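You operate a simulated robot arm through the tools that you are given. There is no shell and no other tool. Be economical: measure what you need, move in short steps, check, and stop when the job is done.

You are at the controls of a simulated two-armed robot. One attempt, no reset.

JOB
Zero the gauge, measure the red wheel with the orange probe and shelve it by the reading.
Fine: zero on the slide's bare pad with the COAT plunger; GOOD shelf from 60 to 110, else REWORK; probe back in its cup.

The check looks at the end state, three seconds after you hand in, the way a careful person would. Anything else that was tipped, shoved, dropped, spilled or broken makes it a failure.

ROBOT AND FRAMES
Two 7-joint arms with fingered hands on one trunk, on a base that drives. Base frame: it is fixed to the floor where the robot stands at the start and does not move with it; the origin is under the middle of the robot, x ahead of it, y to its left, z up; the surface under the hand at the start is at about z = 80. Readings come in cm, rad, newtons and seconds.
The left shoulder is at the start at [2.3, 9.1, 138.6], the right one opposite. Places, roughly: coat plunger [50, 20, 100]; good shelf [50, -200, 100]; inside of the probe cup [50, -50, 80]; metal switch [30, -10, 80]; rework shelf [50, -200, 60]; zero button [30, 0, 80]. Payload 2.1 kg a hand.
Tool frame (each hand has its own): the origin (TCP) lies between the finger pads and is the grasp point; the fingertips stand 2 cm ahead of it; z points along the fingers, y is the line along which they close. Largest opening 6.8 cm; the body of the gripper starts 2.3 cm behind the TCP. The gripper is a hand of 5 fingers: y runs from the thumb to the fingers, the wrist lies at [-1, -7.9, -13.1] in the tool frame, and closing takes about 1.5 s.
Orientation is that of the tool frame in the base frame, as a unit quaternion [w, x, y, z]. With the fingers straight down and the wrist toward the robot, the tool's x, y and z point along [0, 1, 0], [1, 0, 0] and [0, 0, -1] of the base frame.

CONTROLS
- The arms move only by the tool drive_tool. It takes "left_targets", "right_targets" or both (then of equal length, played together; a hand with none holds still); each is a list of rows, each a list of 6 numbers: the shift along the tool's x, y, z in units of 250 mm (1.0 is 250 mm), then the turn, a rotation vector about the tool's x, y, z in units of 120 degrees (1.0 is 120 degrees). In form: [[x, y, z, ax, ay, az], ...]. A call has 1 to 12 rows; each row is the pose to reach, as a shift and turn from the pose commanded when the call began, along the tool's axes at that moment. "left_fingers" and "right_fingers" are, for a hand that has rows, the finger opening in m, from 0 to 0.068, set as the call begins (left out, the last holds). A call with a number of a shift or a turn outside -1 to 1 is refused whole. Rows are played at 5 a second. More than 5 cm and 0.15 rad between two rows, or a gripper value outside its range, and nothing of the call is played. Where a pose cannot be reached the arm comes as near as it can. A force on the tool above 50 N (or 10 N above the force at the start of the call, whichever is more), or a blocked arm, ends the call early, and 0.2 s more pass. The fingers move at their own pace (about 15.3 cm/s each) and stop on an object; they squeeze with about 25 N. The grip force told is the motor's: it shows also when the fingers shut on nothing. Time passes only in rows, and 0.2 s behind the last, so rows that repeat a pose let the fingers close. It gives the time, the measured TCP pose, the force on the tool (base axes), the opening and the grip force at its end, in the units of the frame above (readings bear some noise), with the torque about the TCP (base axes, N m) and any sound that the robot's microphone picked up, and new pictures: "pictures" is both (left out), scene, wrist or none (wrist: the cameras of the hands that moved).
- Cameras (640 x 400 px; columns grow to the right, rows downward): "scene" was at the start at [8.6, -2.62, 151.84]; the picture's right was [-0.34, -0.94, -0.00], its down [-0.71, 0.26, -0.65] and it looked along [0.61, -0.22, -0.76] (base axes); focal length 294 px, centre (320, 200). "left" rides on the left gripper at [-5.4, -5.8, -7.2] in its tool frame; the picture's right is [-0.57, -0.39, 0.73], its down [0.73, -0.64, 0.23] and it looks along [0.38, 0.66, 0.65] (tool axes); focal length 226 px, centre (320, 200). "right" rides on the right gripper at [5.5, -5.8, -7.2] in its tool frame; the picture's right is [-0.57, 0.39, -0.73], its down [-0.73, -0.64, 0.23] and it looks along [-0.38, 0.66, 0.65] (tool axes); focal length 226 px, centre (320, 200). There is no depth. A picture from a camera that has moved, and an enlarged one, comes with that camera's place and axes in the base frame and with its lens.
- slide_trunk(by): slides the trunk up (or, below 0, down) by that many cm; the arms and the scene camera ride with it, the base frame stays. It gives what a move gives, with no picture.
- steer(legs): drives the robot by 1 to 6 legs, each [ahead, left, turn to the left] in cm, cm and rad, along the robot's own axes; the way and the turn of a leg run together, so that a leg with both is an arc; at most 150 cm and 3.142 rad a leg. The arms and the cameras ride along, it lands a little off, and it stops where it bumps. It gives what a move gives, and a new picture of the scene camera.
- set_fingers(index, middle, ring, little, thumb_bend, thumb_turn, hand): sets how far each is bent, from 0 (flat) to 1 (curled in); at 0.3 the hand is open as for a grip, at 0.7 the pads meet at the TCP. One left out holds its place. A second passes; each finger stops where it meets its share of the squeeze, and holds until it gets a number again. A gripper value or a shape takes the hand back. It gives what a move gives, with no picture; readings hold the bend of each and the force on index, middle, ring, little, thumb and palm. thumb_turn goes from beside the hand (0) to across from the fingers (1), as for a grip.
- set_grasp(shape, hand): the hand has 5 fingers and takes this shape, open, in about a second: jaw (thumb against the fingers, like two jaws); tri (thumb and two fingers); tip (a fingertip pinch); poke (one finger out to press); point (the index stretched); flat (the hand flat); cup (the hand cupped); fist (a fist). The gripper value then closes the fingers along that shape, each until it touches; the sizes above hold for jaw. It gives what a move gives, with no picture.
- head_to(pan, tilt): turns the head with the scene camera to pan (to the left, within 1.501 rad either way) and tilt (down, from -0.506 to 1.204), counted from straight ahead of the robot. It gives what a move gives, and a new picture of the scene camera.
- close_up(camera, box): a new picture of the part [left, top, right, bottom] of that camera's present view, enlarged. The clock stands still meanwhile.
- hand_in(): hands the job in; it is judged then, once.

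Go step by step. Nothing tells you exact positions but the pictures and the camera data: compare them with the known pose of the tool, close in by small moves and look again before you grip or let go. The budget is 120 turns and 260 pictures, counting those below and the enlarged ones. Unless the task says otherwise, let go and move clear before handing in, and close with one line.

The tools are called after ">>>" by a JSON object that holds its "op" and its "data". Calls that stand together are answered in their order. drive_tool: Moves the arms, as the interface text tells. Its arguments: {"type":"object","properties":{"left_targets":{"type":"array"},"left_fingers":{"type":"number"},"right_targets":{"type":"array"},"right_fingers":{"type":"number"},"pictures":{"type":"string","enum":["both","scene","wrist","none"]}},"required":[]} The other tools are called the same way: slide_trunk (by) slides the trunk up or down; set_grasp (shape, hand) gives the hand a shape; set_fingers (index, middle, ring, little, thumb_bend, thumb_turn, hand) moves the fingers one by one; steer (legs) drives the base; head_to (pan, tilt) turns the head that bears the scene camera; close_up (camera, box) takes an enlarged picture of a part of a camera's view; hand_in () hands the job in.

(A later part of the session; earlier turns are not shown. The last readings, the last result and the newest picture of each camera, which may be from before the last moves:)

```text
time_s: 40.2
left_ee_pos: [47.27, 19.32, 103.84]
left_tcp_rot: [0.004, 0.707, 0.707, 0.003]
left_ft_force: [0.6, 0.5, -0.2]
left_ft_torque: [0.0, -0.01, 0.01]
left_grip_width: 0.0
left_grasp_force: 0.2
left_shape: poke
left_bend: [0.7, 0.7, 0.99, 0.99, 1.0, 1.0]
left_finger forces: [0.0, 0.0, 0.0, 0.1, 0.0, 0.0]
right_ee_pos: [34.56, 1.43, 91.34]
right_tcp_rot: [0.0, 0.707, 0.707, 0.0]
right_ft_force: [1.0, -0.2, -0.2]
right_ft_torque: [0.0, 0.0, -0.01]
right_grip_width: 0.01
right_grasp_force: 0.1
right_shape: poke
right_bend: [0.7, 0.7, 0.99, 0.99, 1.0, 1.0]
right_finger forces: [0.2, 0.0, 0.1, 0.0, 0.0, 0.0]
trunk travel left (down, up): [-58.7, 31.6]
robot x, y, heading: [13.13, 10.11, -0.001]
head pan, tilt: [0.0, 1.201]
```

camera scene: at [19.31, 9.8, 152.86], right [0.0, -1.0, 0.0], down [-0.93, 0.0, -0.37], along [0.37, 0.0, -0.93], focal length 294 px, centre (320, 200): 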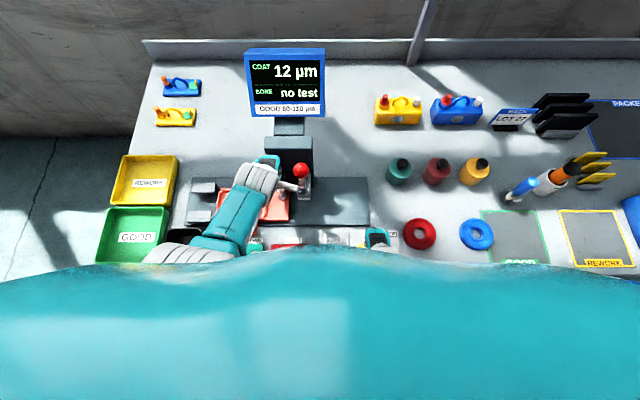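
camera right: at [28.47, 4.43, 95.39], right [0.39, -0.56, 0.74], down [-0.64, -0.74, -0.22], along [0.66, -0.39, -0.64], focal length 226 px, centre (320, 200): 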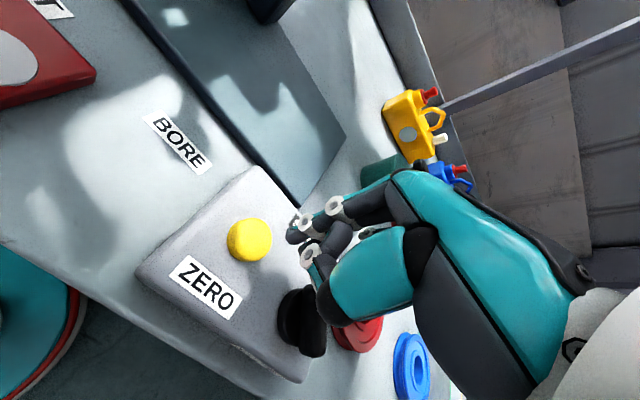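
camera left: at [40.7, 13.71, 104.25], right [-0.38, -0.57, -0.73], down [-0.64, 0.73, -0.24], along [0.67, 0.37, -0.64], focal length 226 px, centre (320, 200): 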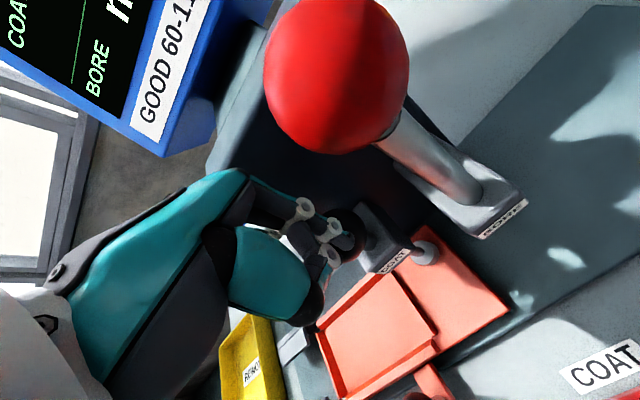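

Trunk lowered cleanly. Press the plunger again.

>>> {"op": "drive_tool", "data": {"left_targets": [[0, 0, 0.06, 0, 0, 0], [0, 0, 0.12, 0, 0, 0], [0, 0, 0.18, 0, 0, 0], [0, 0, 0.22, 0, 0, 0], [0, 0, 0.25, 0, 0, 0], [0, 0, 0.265, 0, 0, 0], [0, 0, 0.28, 0, 0, 0], [0, 0, 0.29, 0, 0, 0]], "pictures": "scene"}}

>>> {"op": "drive_tool", "data": {"right_targets": [[-0.03, 0, 0.06, 0, 0, 0], [-0.05, -0.01, 0.12, 0, 0, 0], [-0.06, -0.02, 0.18, 0, 0, 0], [-0.06, -0.02, 0.22, 0, 0, 0]], "pictures": "wrist"}}

```text
time_s: 41.7
left_ee_pos: [47.52, 19.09, 97.66]
left_tcp_rot: [0.011, 0.708, 0.706, 0.008]
left_ft_force: [-15.3, -2.3, 28.3]
left_ft_torque: [-0.07, 0.2, 0.04]
left_grip_width: 0.02
left_grasp_force: 0.1
left_shape: poke
left_bend: [0.7, 0.7, 0.99, 0.99, 1.0, 1.0]
left_finger forces: [16.6, 16.0, 0.1, 0.0, 0.0, 0.1]
right_ee_pos: [34.18, 1.47, 91.38]
right_tcp_rot: [0.001, 0.708, 0.707, 0.002]
right_ft_force: [0.5, 0.1, 0.4]
right_ft_torque: [0.01, 0.02, -0.02]
right_grip_width: 0.0
right_grasp_force: 0.1
right_shape: poke
right_bend: [0.7, 0.7, 0.99, 0.99, 1.0, 1.0]
right_finger forces: [0.0, 0.0, 0.1, 0.0, 0.0, 0.1]
trunk travel left (down, up): [-58.7, 31.6]
robot x, y, heading: [12.8, 9.99, 0.0]
head pan, tilt: [0.0, 1.201]
stopped in row 7 (left hand): the force on the tool passed its limit at 54 N (the readings are from after the stop); the commanded pose is now the measured one
camera scene: at [19.51, 9.99, 145.86], right [0.0, -1.0, 0.0], down [-0.93, 0.0, -0.37], along [0.37, 0.0, -0.93], focal length 294 px, centre (320, 200)
```

scene: 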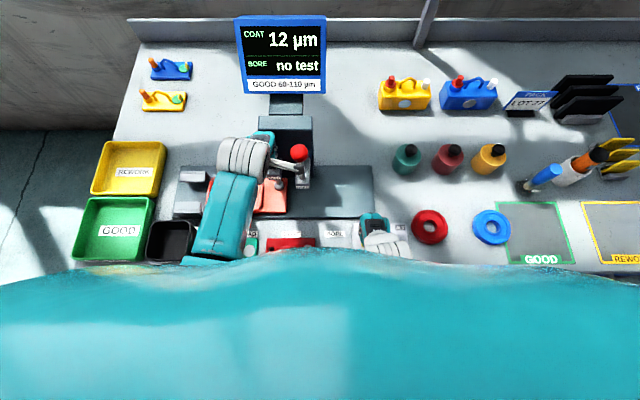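

```text
time_s: 42.7
left_ee_pos: [47.44, 19.02, 97.62]
left_tcp_rot: [0.012, 0.708, 0.707, 0.008]
left_ft_force: [-11.1, -6.3, 43.9]
left_ft_torque: [-0.1, 0.18, 0.01]
left_grip_width: 0.01
left_grasp_force: 0.0
left_shape: poke
left_bend: [0.7, 0.7, 0.99, 0.99, 1.0, 1.0]
left_finger forces: [24.9, 22.2, 0.1, 0.1, 0.0, 0.0]
right_ee_pos: [33.79, -0.17, 85.9]
right_tcp_rot: [0.001, 0.707, 0.707, 0.002]
right_ft_force: [-0.1, 0.1, 0.0]
right_ft_torque: [0.0, -0.01, 0.01]
right_grip_width: 0.01
right_grasp_force: 0.1
right_shape: poke
right_bend: [0.7, 0.7, 0.99, 0.99, 1.0, 1.0]
right_finger forces: [0.0, 0.4, 0.0, 0.0, 0.0, 0.1]
trunk travel left (down, up): [-58.7, 31.6]
robot x, y, heading: [12.72, 9.62, -0.005]
head pan, tilt: [0.0, 1.201]
camera right: at [28.11, 5.29, 93.1], right [0.38, -0.57, 0.73], down [-0.64, -0.73, -0.23], along [0.67, -0.38, -0.64], focal length 226 px, centre (320, 200)
```

right: 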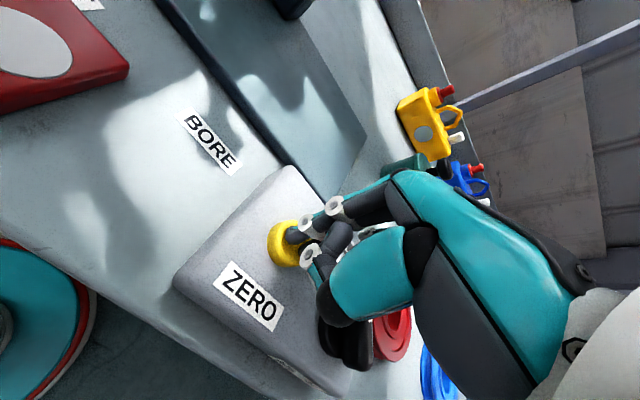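

Plunger is down with 12 µm and the right finger touches the button. Press it.

>>> {"op": "drive_tool", "data": {"right_targets": [[0, 0, 0.02, 0, 0, 0], [0, 0, 0.04, 0, 0, 0], [0, 0, 0.05, 0, 0, 0], [0, 0, 0.06, 0, 0, 0], [0, 0, 0.06, 0, 0, 0]], "pictures": "scene"}}

```text
time_s: 43.6
left_ee_pos: [47.44, 19.08, 97.63]
left_tcp_rot: [0.014, 0.708, 0.706, 0.007]
left_ft_force: [-7.0, -3.6, 17.9]
left_ft_torque: [0.0, 0.11, 0.02]
left_grip_width: 0.0
left_grasp_force: 0.1
left_shape: poke
left_bend: [0.7, 0.7, 0.99, 0.99, 1.0, 1.0]
left_finger forces: [7.1, 16.6, 0.0, 0.1, 0.0, 0.0]
right_ee_pos: [34.33, 0.15, 84.9]
right_tcp_rot: [0.008, 0.707, 0.707, 0.011]
right_ft_force: [-0.1, 7.3, 61.3]
right_ft_torque: [0.06, 0.41, -0.01]
right_grip_width: 0.0
right_grasp_force: 0.1
right_shape: poke
right_bend: [0.7, 0.7, 0.99, 0.99, 1.0, 1.0]
right_finger forces: [39.1, 23.3, 0.0, 0.0, 0.0, 0.1]
trunk travel left (down, up): [-58.7, 31.6]
robot x, y, heading: [12.98, 10.04, -0.004]
head pan, tilt: [0.0, 1.201]
heard: click
stopped in row 4 (right hand): the force on the tool passed its limit at 56 N (the readings are from after the stop); the commanded pose is now the measured one
camera scene: at [19.57, 10.16, 145.87], right [0.0, -1.0, 0.0], down [-0.93, 0.0, -0.37], along [0.37, 0.0, -0.93], focal length 294 px, centre (320, 200)
```

scene: 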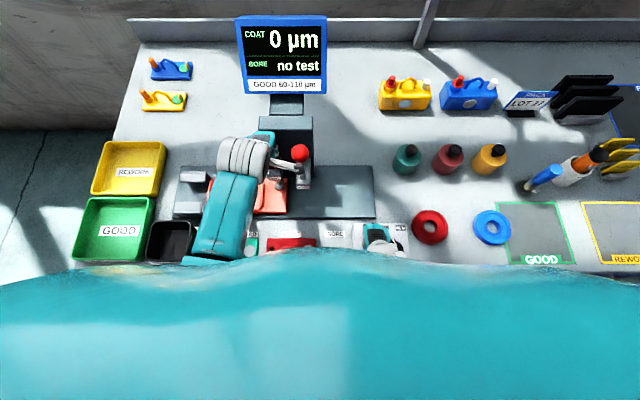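

Zero clicked and the display shows 0 µm. Lift both hands straight up.

>>> {"op": "drive_tool", "data": {"right_targets": [[0, 0, -0.15, 0, 0, 0], [0, 0.0, -0.3, 0, 0, 0], [-0.05, 0.0, -0.45, 0, 0, 0], [-0.15, 0.0, -0.6, 0, 0, 0], [-0.3, 0.0, -0.7, 0, 0, 0], [-0.45, 0.0, -0.75, 0, 0, 0]], "left_targets": [[0, 0, -0.14, 0, 0, 0], [0, 0, -0.28, 0, 0, 0], [0, 0, -0.42, 0, 0, 0], [0.1, 0.0, -0.52, 0, 0, 0], [0.25, 0, -0.6, 0, 0, 0], [0.4, 0, -0.65, 0, 0, 0]], "pictures": "both"}}

```text
time_s: 45.0
left_ee_pos: [47.17, 29.27, 113.56]
left_tcp_rot: [0.01, 0.709, 0.705, 0.006]
left_ft_force: [0.8, 0.0, 0.1]
left_ft_torque: [0.02, -0.01, 0.0]
left_grip_width: 0.01
left_grasp_force: 0.0
left_shape: poke
left_bend: [0.7, 0.7, 0.99, 0.99, 1.0, 1.0]
left_finger forces: [0.0, 0.0, 0.1, 0.0, 0.0, 0.0]
right_ee_pos: [34.46, -11.23, 103.45]
right_tcp_rot: [0.002, 0.707, 0.707, 0.006]
right_ft_force: [0.2, -0.3, 0.1]
right_ft_torque: [0.03, -0.01, -0.01]
right_grip_width: 0.0
right_grasp_force: 0.1
right_shape: poke
right_bend: [0.7, 0.7, 0.99, 0.99, 1.0, 1.0]
right_finger forces: [0.0, 0.0, 0.0, 0.0, 0.1, 0.0]
trunk travel left (down, up): [-58.7, 31.6]
robot x, y, heading: [13.01, 10.03, -0.004]
head pan, tilt: [0.0, 1.201]
camera scene: at [20.0, 10.08, 145.82], right [0.0, -1.0, 0.0], down [-0.93, 0.0, -0.36], along [0.36, 0.0, -0.93], focal length 294 px, centre (320, 200)
camera right: at [28.6, -5.83, 110.6], right [0.38, -0.57, 0.73], down [-0.64, -0.73, -0.24], along [0.67, -0.38, -0.64], focal length 226 px, centre (320, 200)
camera left: at [41.09, 23.95, 120.73], right [-0.37, -0.57, -0.73], down [-0.63, 0.73, -0.25], along [0.68, 0.37, -0.63], focal length 226 px, centre (320, 200)
```

scene: 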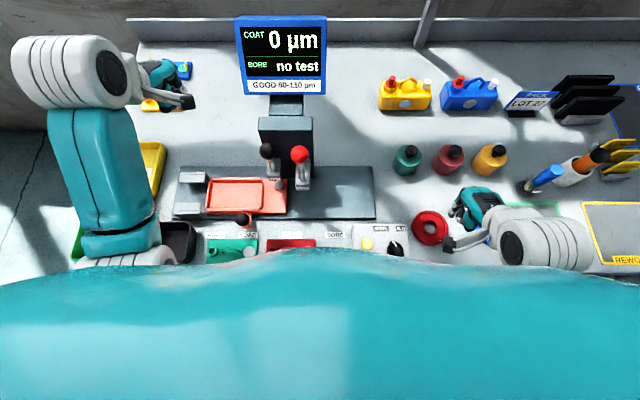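
right: 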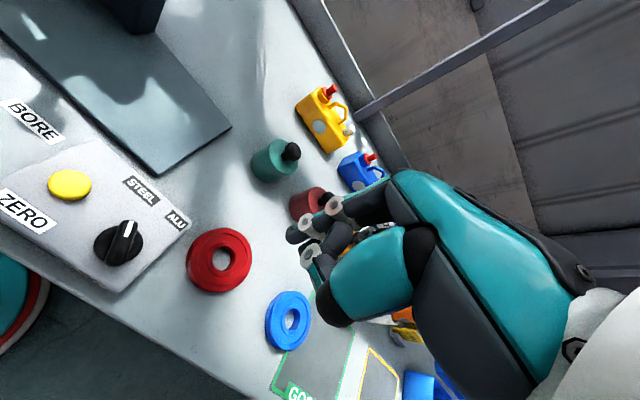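
left: 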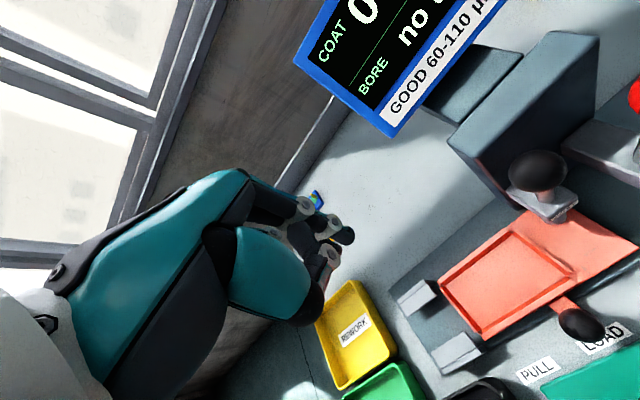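

Both plungers are back up and the zero holds. Let me inspect the red wheel and the probe area close up.

>>> {"op": "close_up", "data": {"camera": "right", "box": [170, 210, 330, 370]}}

>>> {"op": "close_up", "data": {"camera": "scene", "box": [480, 110, 640, 210]}}

```text
2.50 times, centred on (250, 290) of right
camera zoom: at [28.6, -5.83, 110.6], right [0.38, -0.57, 0.73], down [-0.64, -0.73, -0.24], along [0.67, -0.38, -0.64], focal length 565 px, centre (495, -25)
```

zoom: 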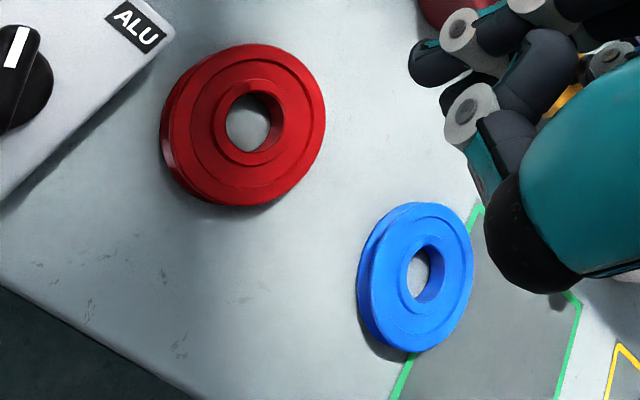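

```text
4.00 times, centred on (560, 160) of scene
camera zoom: at [20.0, 10.08, 145.82], right [0.0, -1.0, 0.0], down [-0.93, 0.0, -0.36], along [0.36, 0.0, -0.93], focal length 1176 px, centre (-640, 360)
```

zoom: 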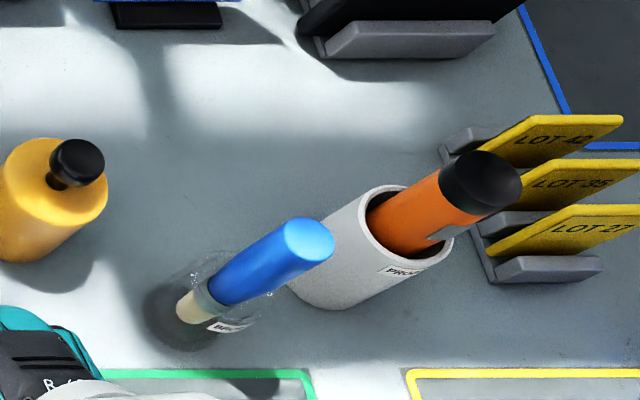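

The blue stick is a brush in a glass beside the probe cup; the orange probe stands in the PROBE cup around [48.7, -45, 80–97]. I'll retract the left hand, open the right hand to jaw and drive 44 cm to the right.

>>> {"op": "drive_tool", "data": {"left_targets": [[0.05, -0.12, -0.06, 0, 0, 0], [0.1, -0.24, -0.12, 0, 0, 0], [0.12, -0.32, -0.2, 0, 0, 0]], "right_targets": [[0, 0, -0.1, 0, 0, 0], [0, 0, -0.2, 0, 0, 0], [-0.1, 0.0, -0.3, 0, 0, 0]], "pictures": "none"}}

>>> {"op": "set_grasp", "data": {"hand": "right", "shape": "jaw"}}

>>> {"op": "steer", "data": {"legs": [[0, -44, 0]]}}

>>> {"op": "close_up", "data": {"camera": "right", "box": [0, 0, 640, 400]}}

```text
time_s: 45.8
left_ee_pos: [39.03, 32.33, 118.42]
left_tcp_rot: [0.01, 0.708, 0.706, 0.005]
left_ft_force: [-0.3, -0.5, -0.5]
left_ft_torque: [-0.02, 0.0, 0.0]
left_grip_width: 0.01
left_grasp_force: 0.0
left_shape: poke
left_bend: [0.7, 0.7, 0.99, 0.99, 1.0, 1.0]
left_finger forces: [0.0, 0.0, 0.0, 0.0, 0.0, 0.0]
right_ee_pos: [34.1, -13.72, 110.98]
right_tcp_rot: [0.004, 0.707, 0.707, 0.005]
right_ft_force: [-0.8, 0.5, 0.8]
right_ft_torque: [0.02, 0.03, 0.01]
right_grip_width: 0.0
right_grasp_force: 0.1
right_shape: poke
right_bend: [0.7, 0.7, 0.99, 0.99, 1.0, 1.0]
right_finger forces: [0.0, 0.0, 0.0, 0.0, 0.0, 0.1]
trunk travel left (down, up): [-58.7, 31.6]
robot x, y, heading: [13.17, 9.98, -0.003]
head pan, tilt: [0.0, 1.201]
```

```text
time_s: 46.7
left_ee_pos: [39.14, 32.45, 118.36]
left_tcp_rot: [0.011, 0.708, 0.706, 0.006]
left_ft_force: [-0.1, 0.1, 0.0]
left_ft_torque: [0.0, 0.03, 0.0]
left_grip_width: 0.0
left_grasp_force: 0.0
left_shape: poke
left_bend: [0.7, 0.7, 0.99, 0.99, 1.0, 1.0]
left_finger forces: [0.0, 0.0, 0.0, 0.0, 0.1, 0.0]
right_ee_pos: [34.16, -13.65, 111.01]
right_tcp_rot: [0.005, 0.707, 0.707, 0.005]
right_ft_force: [0.1, -0.1, -0.7]
right_ft_torque: [0.01, 0.01, 0.02]
right_grip_width: 6.8
right_grasp_force: 0.1
right_shape: jaw
right_bend: [0.3, 0.3, 0.3, 0.3, 0.3, 0.98]
right_finger forces: [0.1, 0.0, 0.0, 0.0, 0.0, 0.0]
trunk travel left (down, up): [-58.7, 31.6]
robot x, y, heading: [13.09, 10.38, -0.003]
head pan, tilt: [0.0, 1.201]
```

```text
time_s: 49.4
left_ee_pos: [39.07, -12.23, 118.34]
left_tcp_rot: [0.01, 0.708, 0.706, 0.006]
left_ft_force: [-1.4, 1.2, -1.4]
left_ft_torque: [0.01, 0.02, -0.02]
left_grip_width: 0.03
left_grasp_force: 0.1
left_shape: poke
left_bend: [0.7, 0.7, 0.99, 0.99, 1.0, 1.0]
left_finger forces: [0.0, 0.1, 0.0, 0.0, 0.0, 0.0]
right_ee_pos: [34.05, -58.25, 110.93]
right_tcp_rot: [0.004, 0.708, 0.706, 0.005]
right_ft_force: [0.1, -0.1, -0.6]
right_ft_torque: [0.0, 0.03, -0.01]
right_grip_width: 6.78
right_grasp_force: 0.2
right_shape: jaw
right_bend: [0.3, 0.3, 0.3, 0.3, 0.3, 0.98]
right_finger forces: [0.1, 0.1, 0.0, 0.0, 0.0, 0.0]
trunk travel left (down, up): [-58.7, 31.6]
robot x, y, heading: [12.86, -34.76, -0.003]
head pan, tilt: [0.0, 1.201]
camera scene: at [19.88, -34.54, 145.83], right [0.0, -1.0, 0.0], down [-0.93, 0.0, -0.36], along [0.36, 0.0, -0.93], focal length 294 px, centre (320, 200)
```

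scene: 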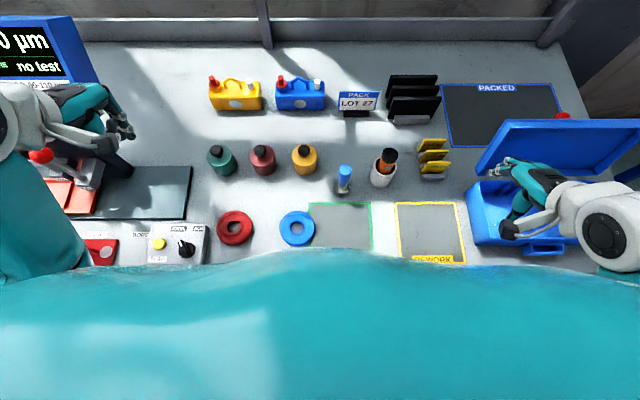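

```text
1.00 times, centred on (320, 200) of right (not enlarged: the box is as wide or as high as the picture)
camera zoom: at [28.22, -52.92, 118.09], right [0.38, -0.57, 0.73], down [-0.64, -0.73, -0.24], along [0.67, -0.38, -0.64], focal length 226 px, centre (320, 200)
```

zoom: 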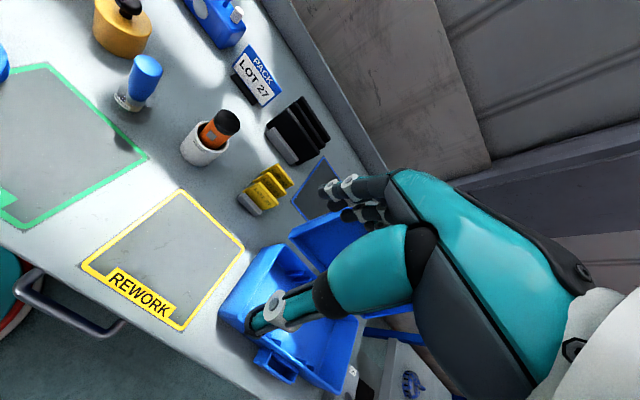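

I'll zoom on the probe from both cameras to place it precisely.

>>> {"op": "close_up", "data": {"camera": "scene", "box": [320, 130, 460, 220]}}

>>> {"op": "close_up", "data": {"camera": "right", "box": [100, 40, 320, 220]}}

```text
4.44 times, centred on (390, 175) of scene
camera zoom: at [19.88, -34.54, 145.83], right [0.0, -1.0, 0.0], down [-0.93, 0.0, -0.36], along [0.36, 0.0, -0.93], focal length 1306 px, centre (9, 311)
```

zoom: 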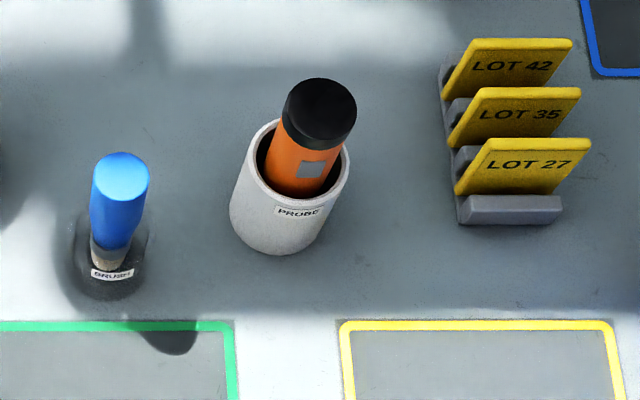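

```text
2.22 times, centred on (210, 130) of right
camera zoom: at [28.22, -52.92, 118.09], right [0.38, -0.57, 0.73], down [-0.64, -0.73, -0.24], along [0.67, -0.38, -0.64], focal length 502 px, centre (564, 356)
```

zoom: 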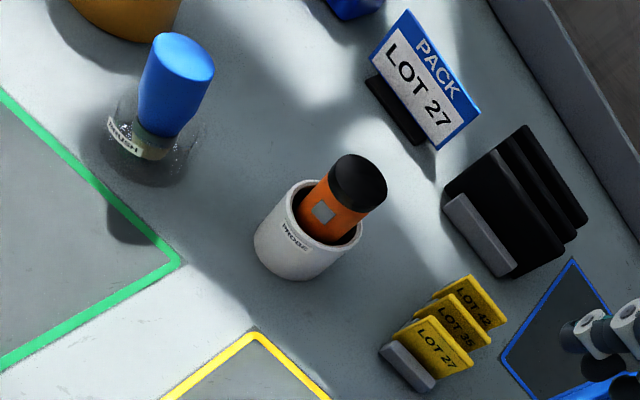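

The probe's cap top is near [51.6, -49.5, 91] and the cup rim about z 84.7; it's roughly 3 cm thick. I'll lower the trunk 5 cm for reach and bring the open hand above it.

>>> {"op": "slide_trunk", "data": {"by": -5}}

>>> {"op": "drive_tool", "data": {"right_targets": [[0.06, 0.14, 0, 0, 0, 0], [0.13, 0.28, 0, 0, 0, 0], [0.2, 0.42, 0, 0, 0, 0], [0.27, 0.56, 0, 0, 0, 0], [0.345, 0.7, 0, 0, 0, 0]], "pictures": "both"}}

```text
time_s: 50.3
left_ee_pos: [39.12, -12.26, 113.23]
left_tcp_rot: [0.01, 0.708, 0.706, 0.005]
left_ft_force: [-0.8, 0.4, 0.6]
left_ft_torque: [0.03, 0.02, 0.0]
left_grip_width: 0.0
left_grasp_force: 0.0
left_shape: poke
left_bend: [0.7, 0.7, 0.99, 0.99, 1.0, 1.0]
left_finger forces: [0.0, 0.1, 0.0, 0.0, 0.0, 0.0]
right_ee_pos: [34.09, -58.38, 105.93]
right_tcp_rot: [0.004, 0.708, 0.707, 0.005]
right_ft_force: [-0.5, -0.2, 0.9]
right_ft_torque: [0.02, -0.01, 0.0]
right_grip_width: 6.79
right_grasp_force: 0.0
right_shape: jaw
right_bend: [0.3, 0.3, 0.3, 0.3, 0.3, 0.98]
right_finger forces: [0.1, 0.0, 0.0, 0.0, 0.1, 0.0]
trunk travel left (down, up): [-53.7, 36.6]
robot x, y, heading: [13.07, -34.14, -0.008]
head pan, tilt: [0.0, 1.201]
```

```text
time_s: 51.5
left_ee_pos: [39.13, -12.17, 113.27]
left_tcp_rot: [0.01, 0.708, 0.706, 0.005]
left_ft_force: [0.3, 0.1, 0.2]
left_ft_torque: [0.01, 0.01, 0.03]
left_grip_width: 0.0
left_grasp_force: 0.1
left_shape: poke
left_bend: [0.7, 0.7, 0.99, 0.99, 1.0, 1.0]
left_finger forces: [0.0, 0.1, 0.1, 0.0, 0.0, 0.0]
right_ee_pos: [51.55, -49.94, 106.12]
right_tcp_rot: [0.005, 0.707, 0.707, 0.004]
right_ft_force: [0.8, 0.0, -0.9]
right_ft_torque: [0.0, 0.02, -0.03]
right_grip_width: 6.81
right_grasp_force: 0.1
right_shape: jaw
right_bend: [0.3, 0.3, 0.3, 0.3, 0.3, 0.98]
right_finger forces: [0.1, 0.0, 0.0, 0.0, 0.0, 0.1]
trunk travel left (down, up): [-53.7, 36.6]
robot x, y, heading: [13.07, -34.66, -0.0]
head pan, tilt: [0.0, 1.201]
camera scene: at [20.18, -34.47, 140.81], right [0.0, -1.0, 0.0], down [-0.93, 0.0, -0.36], along [0.36, 0.0, -0.93], focal length 294 px, centre (320, 200)
camera right: at [45.71, -44.39, 113.26], right [0.38, -0.57, 0.73], down [-0.64, -0.73, -0.24], along [0.67, -0.38, -0.64], focal length 226 px, centre (320, 200)
```

scene: 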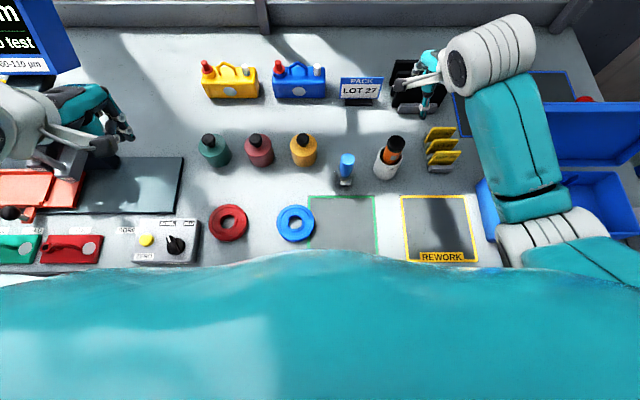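
right: 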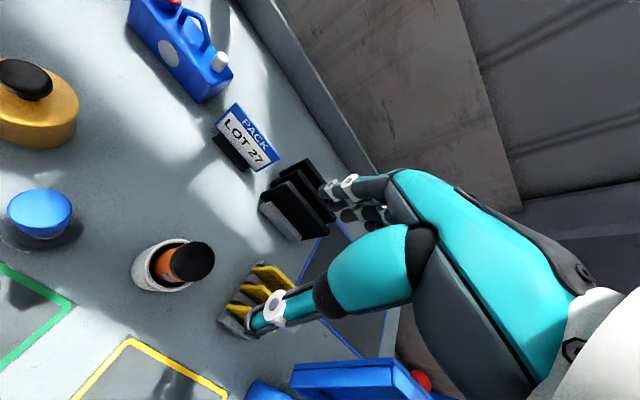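

The cap is confirmed at about [51.4, -49.5, 91]. Descend with the hand straddling it, checking on the way.

>>> {"op": "drive_tool", "data": {"right_targets": [[0.018, -0.004, 0.15, 0, 0, 0], [0.018, -0.004, 0.3, 0, 0, 0], [0.018, -0.004, 0.42, 0, 0, 0]], "pictures": "both"}}

>>> {"op": "close_up", "data": {"camera": "scene", "box": [320, 60, 480, 200]}}

```text
time_s: 52.3
left_ee_pos: [39.12, -12.17, 113.33]
left_tcp_rot: [0.01, 0.709, 0.705, 0.005]
left_ft_force: [0.1, -0.3, 0.5]
left_ft_torque: [-0.02, 0.0, 0.02]
left_grip_width: 0.0
left_grasp_force: 0.1
left_shape: poke
left_bend: [0.7, 0.7, 0.99, 0.99, 1.0, 1.0]
left_finger forces: [0.1, 0.0, 0.1, 0.0, 0.0, 0.0]
right_ee_pos: [51.63, -49.33, 95.66]
right_tcp_rot: [0.004, 0.707, 0.708, 0.005]
right_ft_force: [-0.6, -1.0, -0.3]
right_ft_torque: [0.02, 0.01, 0.01]
right_grip_width: 6.77
right_grasp_force: 0.2
right_shape: jaw
right_bend: [0.3, 0.3, 0.3, 0.3, 0.3, 0.98]
right_finger forces: [0.0, 0.1, 0.0, 0.0, 0.0, 0.0]
trunk travel left (down, up): [-53.7, 36.6]
robot x, y, heading: [12.77, -34.35, -0.004]
head pan, tilt: [0.0, 1.201]
camera scene: at [20.15, -34.49, 140.81], right [0.0, -1.0, 0.0], down [-0.93, 0.0, -0.36], along [0.36, 0.0, -0.93], focal length 294 px, centre (320, 200)
camera right: at [45.74, -43.87, 102.72], right [0.38, -0.57, 0.73], down [-0.64, -0.73, -0.24], along [0.67, -0.38, -0.64], focal length 226 px, centre (320, 200)
```

scene: 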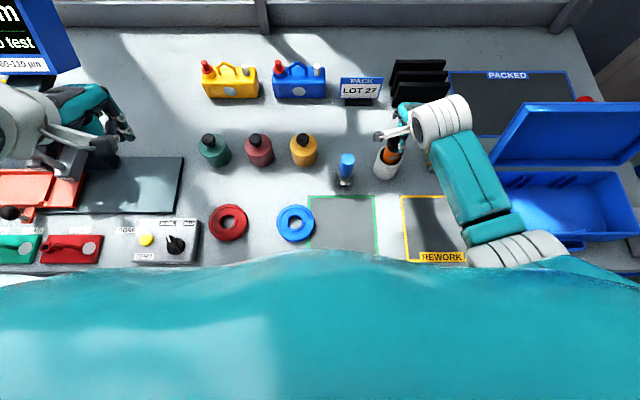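
right: 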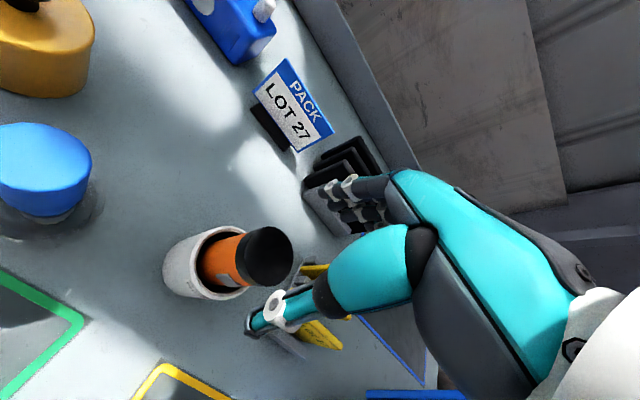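

```text
2.86 times, centred on (400, 130) of scene
camera zoom: at [20.15, -34.49, 140.81], right [0.0, -1.0, 0.0], down [-0.93, 0.0, -0.36], along [0.36, 0.0, -0.93], focal length 840 px, centre (91, 400)
```

zoom: 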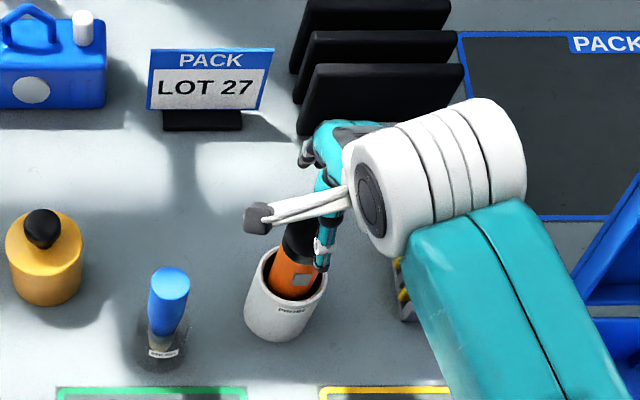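

Alignment is good: the cap sits at [51.35, -49.5] under the TCP. Descend to z≈89.8 and close.

>>> {"op": "drive_tool", "data": {"right_targets": [[-0.006, -0.008, 0.08, 0, 0, 0], [-0.006, -0.008, 0.16, 0, 0, 0], [-0.006, -0.008, 0.232, 0, 0, 0]], "pictures": "wrist"}}

```text
time_s: 53.1
left_ee_pos: [39.09, -12.21, 113.34]
left_tcp_rot: [0.01, 0.708, 0.706, 0.005]
left_ft_force: [0.1, 0.7, -0.3]
left_ft_torque: [0.0, -0.01, 0.02]
left_grip_width: 0.02
left_grasp_force: 0.0
left_shape: poke
left_bend: [0.7, 0.7, 0.99, 0.99, 1.0, 1.0]
left_finger forces: [0.0, 0.0, 0.0, 0.0, 0.1, 0.1]
right_ee_pos: [51.41, -49.48, 89.97]
right_tcp_rot: [0.003, 0.706, 0.708, 0.005]
right_ft_force: [-0.1, -0.1, -0.3]
right_ft_torque: [-0.02, -0.03, 0.03]
right_grip_width: 6.81
right_grasp_force: 0.0
right_shape: jaw
right_bend: [0.3, 0.3, 0.3, 0.3, 0.3, 0.98]
right_finger forces: [0.0, 0.1, 0.0, 0.0, 0.0, 0.0]
trunk travel left (down, up): [-53.7, 36.6]
robot x, y, heading: [12.73, -34.88, -0.003]
head pan, tilt: [0.0, 1.201]
camera right: at [45.56, -44.01, 97.06], right [0.38, -0.57, 0.73], down [-0.64, -0.73, -0.24], along [0.67, -0.38, -0.64], focal length 226 px, centre (320, 200)
```

right: 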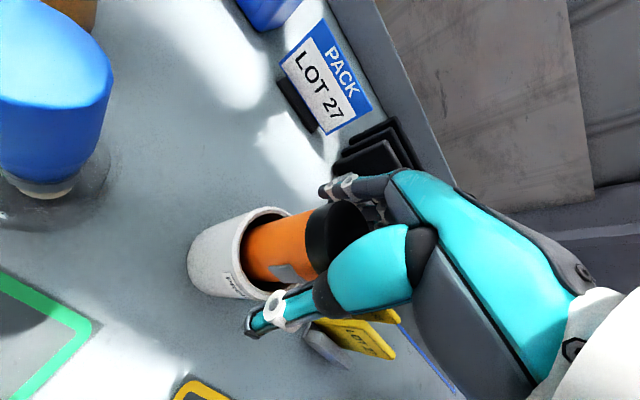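

The probe lies between thumb and fingers. I go 0.6 cm lower and close.

>>> {"op": "drive_tool", "data": {"right_targets": [[0, 0, 0.024, 0, 0, 0]], "pictures": "none"}}

>>> {"op": "drive_tool", "data": {"right_targets": [[0, 0, 0, 0, 0, 0], [0, 0, 0, 0, 0, 0], [0, 0, 0, 0, 0, 0], [0, 0, 0, 0, 0, 0], [0, 0, 0, 0, 0, 0], [0, 0, 0, 0, 0, 0], [0, 0, 0, 0, 0, 0], [0, 0, 0, 0, 0, 0], [0, 0, 0, 0, 0, 0]], "right_fingers": 0, "pictures": "wrist"}}

```text
time_s: 53.5
left_ee_pos: [39.19, -12.15, 113.39]
left_tcp_rot: [0.01, 0.708, 0.706, 0.005]
left_ft_force: [-0.5, -0.3, -0.7]
left_ft_torque: [0.02, -0.03, 0.0]
left_grip_width: 0.01
left_grasp_force: 0.0
left_shape: poke
left_bend: [0.7, 0.7, 0.99, 0.99, 1.0, 1.0]
left_finger forces: [0.0, 0.0, 0.0, 0.1, 0.0, 0.0]
right_ee_pos: [51.52, -49.47, 89.23]
right_tcp_rot: [0.004, 0.708, 0.707, 0.005]
right_ft_force: [-1.3, -0.3, 0.2]
right_ft_torque: [0.0, -0.01, -0.01]
right_grip_width: 6.78
right_grasp_force: 0.2
right_shape: jaw
right_bend: [0.3, 0.3, 0.3, 0.3, 0.3, 0.98]
right_finger forces: [0.1, 0.1, 0.0, 0.0, 0.0, 0.1]
trunk travel left (down, up): [-53.7, 36.6]
robot x, y, heading: [12.72, -34.53, -0.004]
head pan, tilt: [0.0, 1.201]
```

```text
time_s: 55.5
left_ee_pos: [39.1, -12.34, 113.32]
left_tcp_rot: [0.011, 0.708, 0.706, 0.005]
left_ft_force: [-1.2, 0.3, 0.1]
left_ft_torque: [0.01, -0.01, -0.01]
left_grip_width: 0.01
left_grasp_force: 0.1
left_shape: poke
left_bend: [0.7, 0.7, 0.99, 0.99, 1.0, 1.0]
left_finger forces: [0.1, 0.0, 0.0, 0.0, 0.0, 0.0]
right_ee_pos: [51.45, -49.21, 89.23]
right_tcp_rot: [0.003, 0.708, 0.707, 0.005]
right_ft_force: [0.0, -0.2, -0.4]
right_ft_torque: [0.02, 0.02, 0.02]
right_grip_width: 2.6
right_grasp_force: 24.9
right_shape: jaw
right_bend: [0.74, 0.49, 0.58, 0.53, 0.74, 1.0]
right_finger forces: [12.5, 7.6, 1.8, 0.1, 21.8, 0.1]
trunk travel left (down, up): [-53.7, 36.6]
robot x, y, heading: [12.57, -34.34, -0.007]
head pan, tilt: [0.0, 1.201]
camera right: at [45.6, -44.0, 96.44], right [0.38, -0.57, 0.73], down [-0.64, -0.73, -0.24], along [0.67, -0.38, -0.64], focal length 226 px, centre (320, 200)
```

right: 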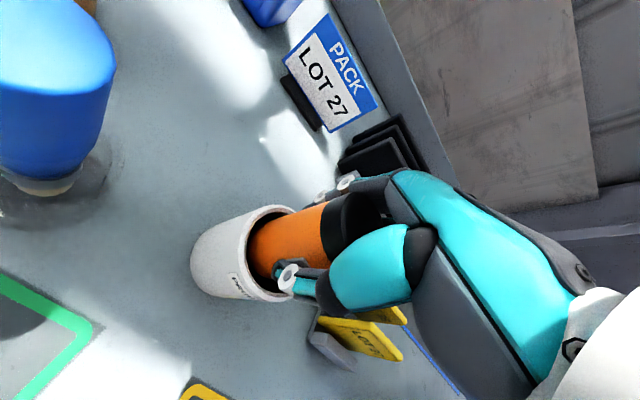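

Gripped with 25 N. Lift straight up slowly and look at the probe's end.

>>> {"op": "drive_tool", "data": {"right_targets": [[0, 0, -0.06, 0, 0, 0], [0, 0, -0.12, 0, 0, 0], [0, 0, -0.2, 0, 0, 0], [0, 0, -0.3, 0, 0, 0], [0, 0, -0.4, 0, 0, 0], [0, 0, -0.5, 0, 0, 0]], "pictures": "both"}}

>>> {"op": "close_up", "data": {"camera": "scene", "box": [320, 60, 480, 200]}}

```text
time_s: 56.9
left_ee_pos: [39.14, -12.25, 113.41]
left_tcp_rot: [0.01, 0.708, 0.706, 0.005]
left_ft_force: [0.5, 0.1, -0.5]
left_ft_torque: [-0.01, 0.02, -0.02]
left_grip_width: 0.02
left_grasp_force: 0.0
left_shape: poke
left_bend: [0.7, 0.7, 0.99, 0.99, 1.0, 1.0]
left_finger forces: [0.0, 0.0, 0.0, 0.0, 0.1, 0.1]
right_ee_pos: [51.43, -49.45, 101.74]
right_tcp_rot: [0.004, 0.708, 0.707, 0.005]
right_ft_force: [-0.6, 0.2, -1.3]
right_ft_torque: [-0.04, -0.03, -0.03]
right_grip_width: 2.59
right_grasp_force: 25.1
right_shape: jaw
right_bend: [0.74, 0.49, 0.58, 0.54, 0.75, 1.0]
right_finger forces: [12.9, 8.2, 1.9, 0.0, 21.8, 0.0]
trunk travel left (down, up): [-53.7, 36.6]
robot x, y, heading: [12.8, -34.41, -0.007]
head pan, tilt: [0.0, 1.201]
camera scene: at [20.16, -34.49, 140.81], right [0.0, -1.0, 0.0], down [-0.93, 0.0, -0.36], along [0.36, 0.0, -0.93], focal length 294 px, centre (320, 200)
camera right: at [45.59, -44.0, 108.94], right [0.38, -0.57, 0.73], down [-0.64, -0.73, -0.24], along [0.67, -0.38, -0.64], focal length 226 px, centre (320, 200)
```

scene: 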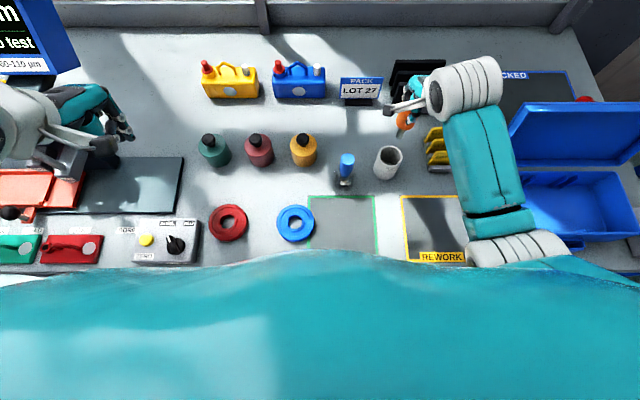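
right: 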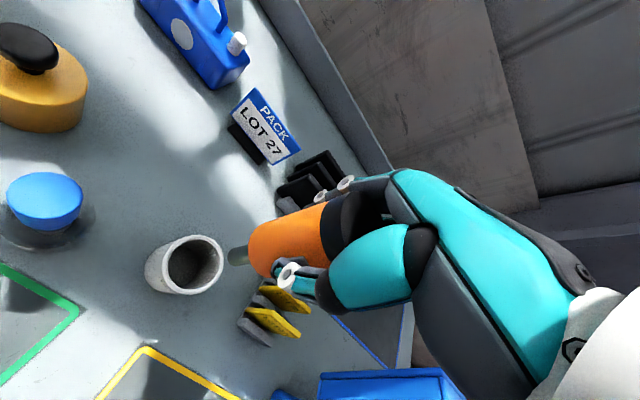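

```text
2.86 times, centred on (400, 130) of scene
camera zoom: at [20.16, -34.49, 140.81], right [0.0, -1.0, 0.0], down [-0.93, 0.0, -0.36], along [0.36, 0.0, -0.93], focal length 840 px, centre (91, 400)
```

zoom: 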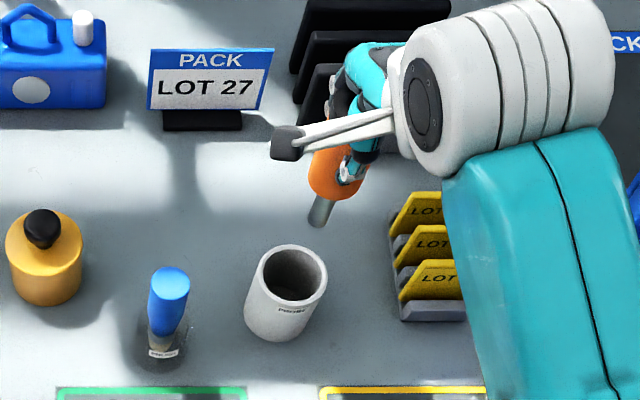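

The probe has a narrow metal tip pointing down. I want to know its tilt in the hand, so I zoom in on the wrist view.

>>> {"op": "close_up", "data": {"camera": "right", "box": [190, 150, 430, 330]}}

```text
2.22 times, centred on (310, 240) of right
camera zoom: at [45.59, -44.0, 108.94], right [0.38, -0.57, 0.73], down [-0.64, -0.73, -0.24], along [0.67, -0.38, -0.64], focal length 502 px, centre (342, 111)
```

zoom: 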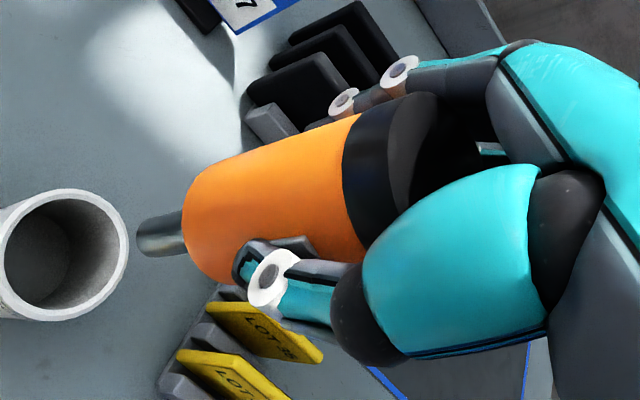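

The tip lies about 9.5 cm below the TCP, nearly vertical. I'll raise and pull the hand back, then drive left so that the red wheel (about [38, -15.4]) is in front of the right hand.

>>> {"op": "drive_tool", "data": {"right_targets": [[0, -0.1, -0.1, 0, 0, 0], [0, -0.24, -0.2, 0, 0, 0], [0, -0.38, -0.28, 0, 0, 0], [0, -0.5, -0.28, 0, 0, 0]], "pictures": "none"}}

>>> {"op": "steer", "data": {"legs": [[0, 31, 0]]}}

>>> {"op": "close_up", "data": {"camera": "right", "box": [0, 0, 640, 400]}}

```text
time_s: 57.9
left_ee_pos: [39.15, -12.2, 113.36]
left_tcp_rot: [0.01, 0.709, 0.705, 0.005]
left_ft_force: [-0.5, -0.2, 0.3]
left_ft_torque: [0.06, -0.02, -0.01]
left_grip_width: 0.01
left_grasp_force: 0.0
left_shape: poke
left_bend: [0.7, 0.7, 0.99, 0.99, 1.0, 1.0]
left_finger forces: [0.0, 0.1, 0.1, 0.1, 0.1, 0.1]
right_ee_pos: [39.23, -49.42, 108.4]
right_tcp_rot: [0.004, 0.708, 0.706, 0.005]
right_ft_force: [-0.3, -0.2, -1.3]
right_ft_torque: [0.0, 0.0, 0.02]
right_grip_width: 2.61
right_grasp_force: 25.2
right_shape: jaw
right_bend: [0.74, 0.49, 0.59, 0.54, 0.75, 0.99]
right_finger forces: [13.2, 8.4, 2.2, 0.0, 21.7, 0.0]
right hand out of reach, approached as far as the arm can: row 4
trunk travel left (down, up): [-53.7, 36.6]
robot x, y, heading: [12.83, -34.54, -0.001]
head pan, tilt: [0.0, 1.201]
```

```text
time_s: 60.0
left_ee_pos: [39.4, 18.13, 113.39]
left_tcp_rot: [0.01, 0.71, 0.704, 0.005]
left_ft_force: [-0.8, 0.0, -0.4]
left_ft_torque: [0.0, 0.01, 0.03]
left_grip_width: 0.01
left_grasp_force: 0.1
left_shape: poke
left_bend: [0.7, 0.7, 0.99, 0.99, 1.0, 1.0]
left_finger forces: [0.1, 0.0, 0.1, 0.0, 0.0, 0.1]
right_ee_pos: [39.36, -19.05, 108.39]
right_tcp_rot: [0.003, 0.709, 0.706, 0.005]
right_ft_force: [0.1, 0.0, -2.4]
right_ft_torque: [0.01, 0.0, 0.0]
right_grip_width: 2.58
right_grasp_force: 25.2
right_shape: jaw
right_bend: [0.74, 0.49, 0.59, 0.54, 0.75, 0.99]
right_finger forces: [13.2, 8.4, 2.1, 0.0, 21.7, 0.1]
trunk travel left (down, up): [-53.7, 36.6]
robot x, y, heading: [13.26, -3.97, -0.012]
head pan, tilt: [0.0, 1.201]
camera scene: at [20.3, -4.12, 140.81], right [-0.01, -1.0, 0.0], down [-0.93, 0.01, -0.36], along [0.36, 0.0, -0.93], focal length 294 px, centre (320, 200)
```

scene: 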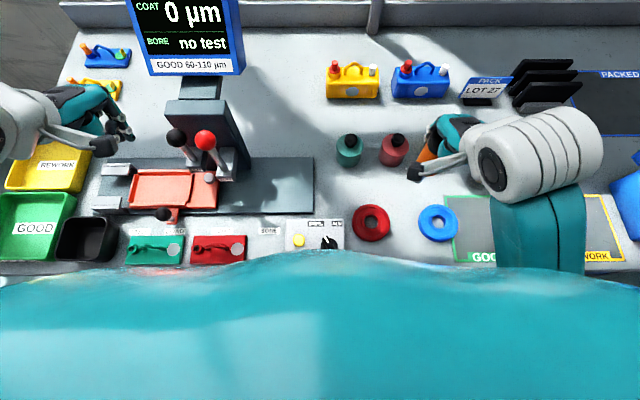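

```text
1.00 times, centred on (320, 200) of right (not enlarged: the box is as wide or as high as the picture)
camera zoom: at [33.58, -13.69, 115.54], right [0.38, -0.57, 0.73], down [-0.64, -0.73, -0.24], along [0.67, -0.38, -0.64], focal length 226 px, centre (320, 200)
```

zoom: 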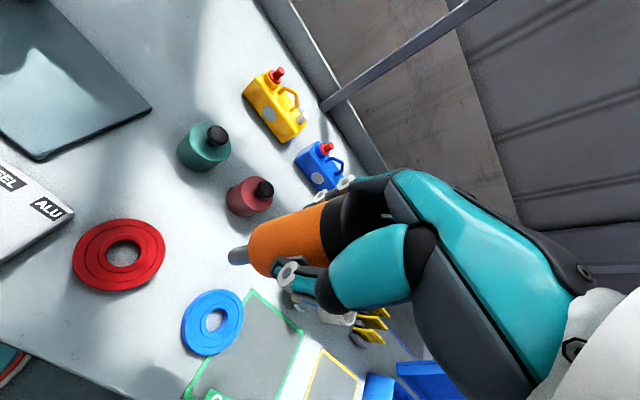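

The wheel centre is confirmed at about [38.0, -15.3]. Let me see its surface profile before choosing the contact spot.

>>> {"op": "close_up", "data": {"camera": "right", "box": [60, 200, 190, 310]}}

>>> {"op": "close_up", "data": {"camera": "scene", "box": [330, 190, 410, 250]}}

```text
3.64 times, centred on (125, 255) of right
camera zoom: at [33.58, -13.69, 115.54], right [0.38, -0.57, 0.73], down [-0.64, -0.73, -0.24], along [0.67, -0.38, -0.64], focal length 822 px, centre (1029, 0)
```

zoom: 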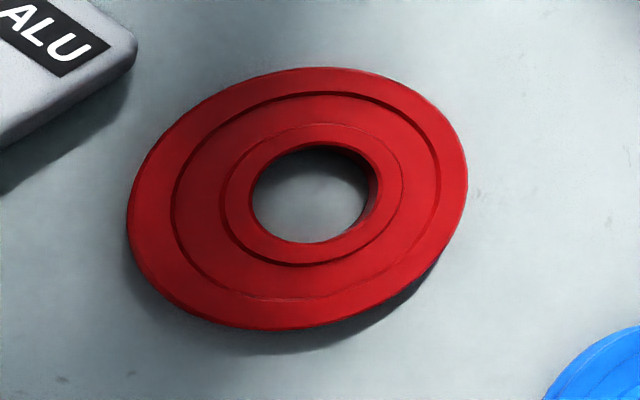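

```text
6.67 times, centred on (370, 220) of scene
camera zoom: at [20.3, -4.12, 140.81], right [-0.01, -1.0, 0.0], down [-0.93, 0.01, -0.36], along [0.36, 0.0, -0.93], focal length 1959 px, centre (-13, 67)
```

zoom: 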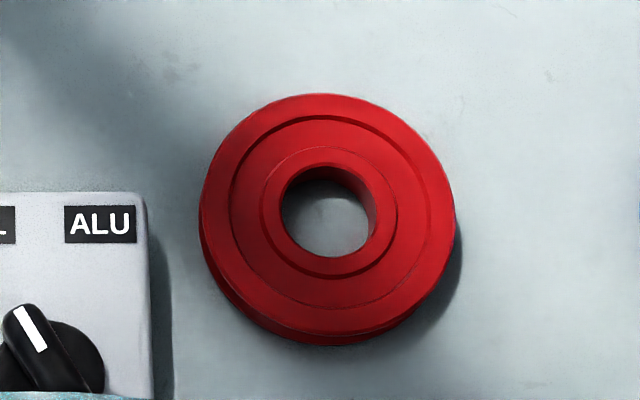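

The face has an outer rim, a recessed web (r≈2–3.15) and a hub. I'll aim at the far-side web, near [40.5, -15.0], and hover the tip above it first.

>>> {"op": "drive_tool", "data": {"right_targets": [[0.06, 0.01, 0.1, 0, 0, 0], [0.12, 0.02, 0.22, 0, 0, 0], [0.17, 0.036, 0.35, 0, 0, 0], [0.17, 0.036, 0.48, 0, 0, 0]], "pictures": "both"}}

>>> {"op": "close_up", "data": {"camera": "right", "box": [100, 180, 360, 380]}}

>>> {"op": "close_up", "data": {"camera": "scene", "box": [310, 140, 450, 250]}}

```text
time_s: 61.0
left_ee_pos: [39.51, 18.03, 113.36]
left_tcp_rot: [0.01, 0.71, 0.705, 0.005]
left_ft_force: [0.1, 0.5, -0.9]
left_ft_torque: [0.0, 0.0, 0.02]
left_grip_width: 0.0
left_grasp_force: 0.0
left_shape: poke
left_bend: [0.7, 0.7, 0.99, 0.99, 1.0, 1.0]
left_finger forces: [0.0, 0.0, 0.0, 0.1, 0.1, 0.0]
right_ee_pos: [40.45, -15.01, 96.27]
right_tcp_rot: [0.003, 0.709, 0.705, 0.005]
right_ft_force: [-0.3, 0.6, -1.2]
right_ft_torque: [0.0, -0.04, -0.04]
right_grip_width: 2.57
right_grasp_force: 24.7
right_shape: jaw
right_bend: [0.74, 0.49, 0.59, 0.54, 0.75, 0.99]
right_finger forces: [13.3, 8.7, 2.2, 0.0, 21.7, 0.1]
trunk travel left (down, up): [-53.7, 36.6]
robot x, y, heading: [13.03, -4.22, -0.003]
head pan, tilt: [0.0, 1.201]
camera scene: at [20.3, -4.17, 140.81], right [-0.01, -1.0, 0.0], down [-0.93, 0.01, -0.36], along [0.36, 0.0, -0.93], focal length 294 px, centre (320, 200)
camera right: at [34.61, -9.46, 103.42], right [0.38, -0.57, 0.73], down [-0.64, -0.73, -0.24], along [0.67, -0.38, -0.64], focal length 226 px, centre (320, 200)
```

scene: 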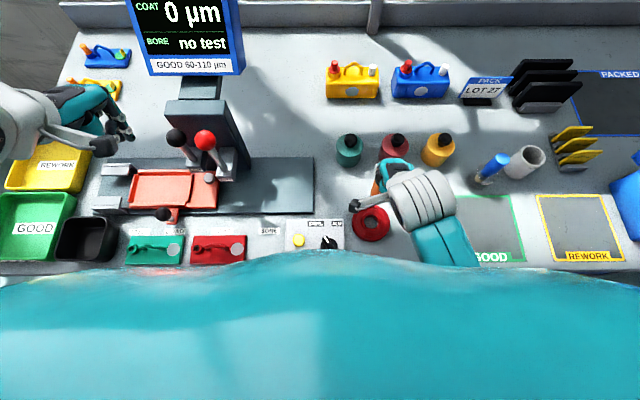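
right: 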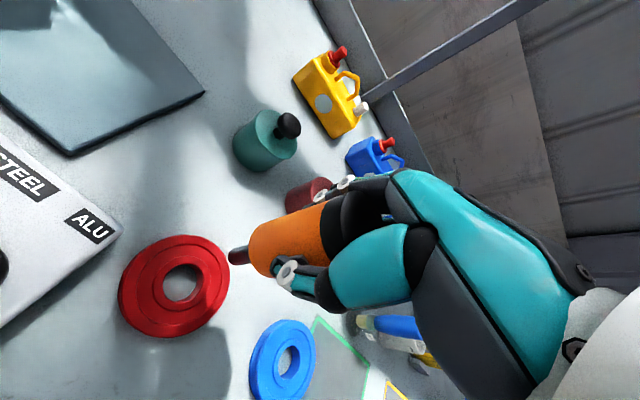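

```text
2.00 times, centred on (230, 280) of right
camera zoom: at [34.61, -9.46, 103.42], right [0.38, -0.57, 0.73], down [-0.64, -0.73, -0.24], along [0.67, -0.38, -0.64], focal length 452 px, centre (500, 40)
```

zoom: 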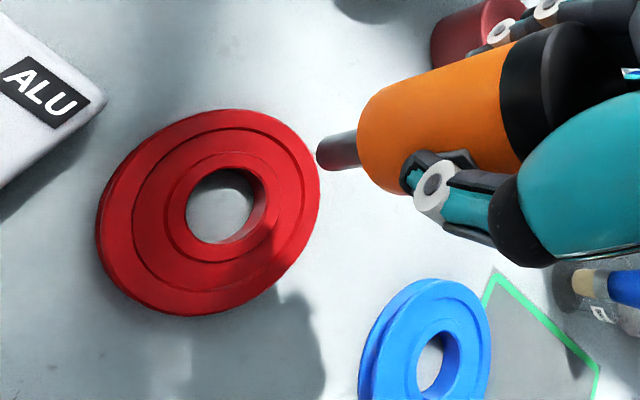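

```text
3.64 times, centred on (380, 195) of scene
camera zoom: at [20.3, -4.17, 140.81], right [-0.01, -1.0, 0.0], down [-0.93, 0.01, -0.36], along [0.36, 0.0, -0.93], focal length 1069 px, centre (102, 218)
```

zoom: 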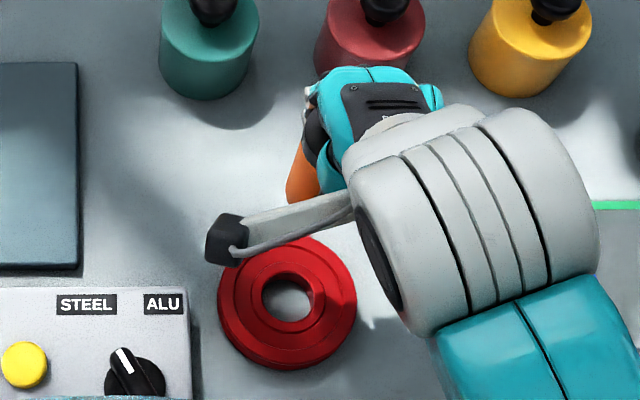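

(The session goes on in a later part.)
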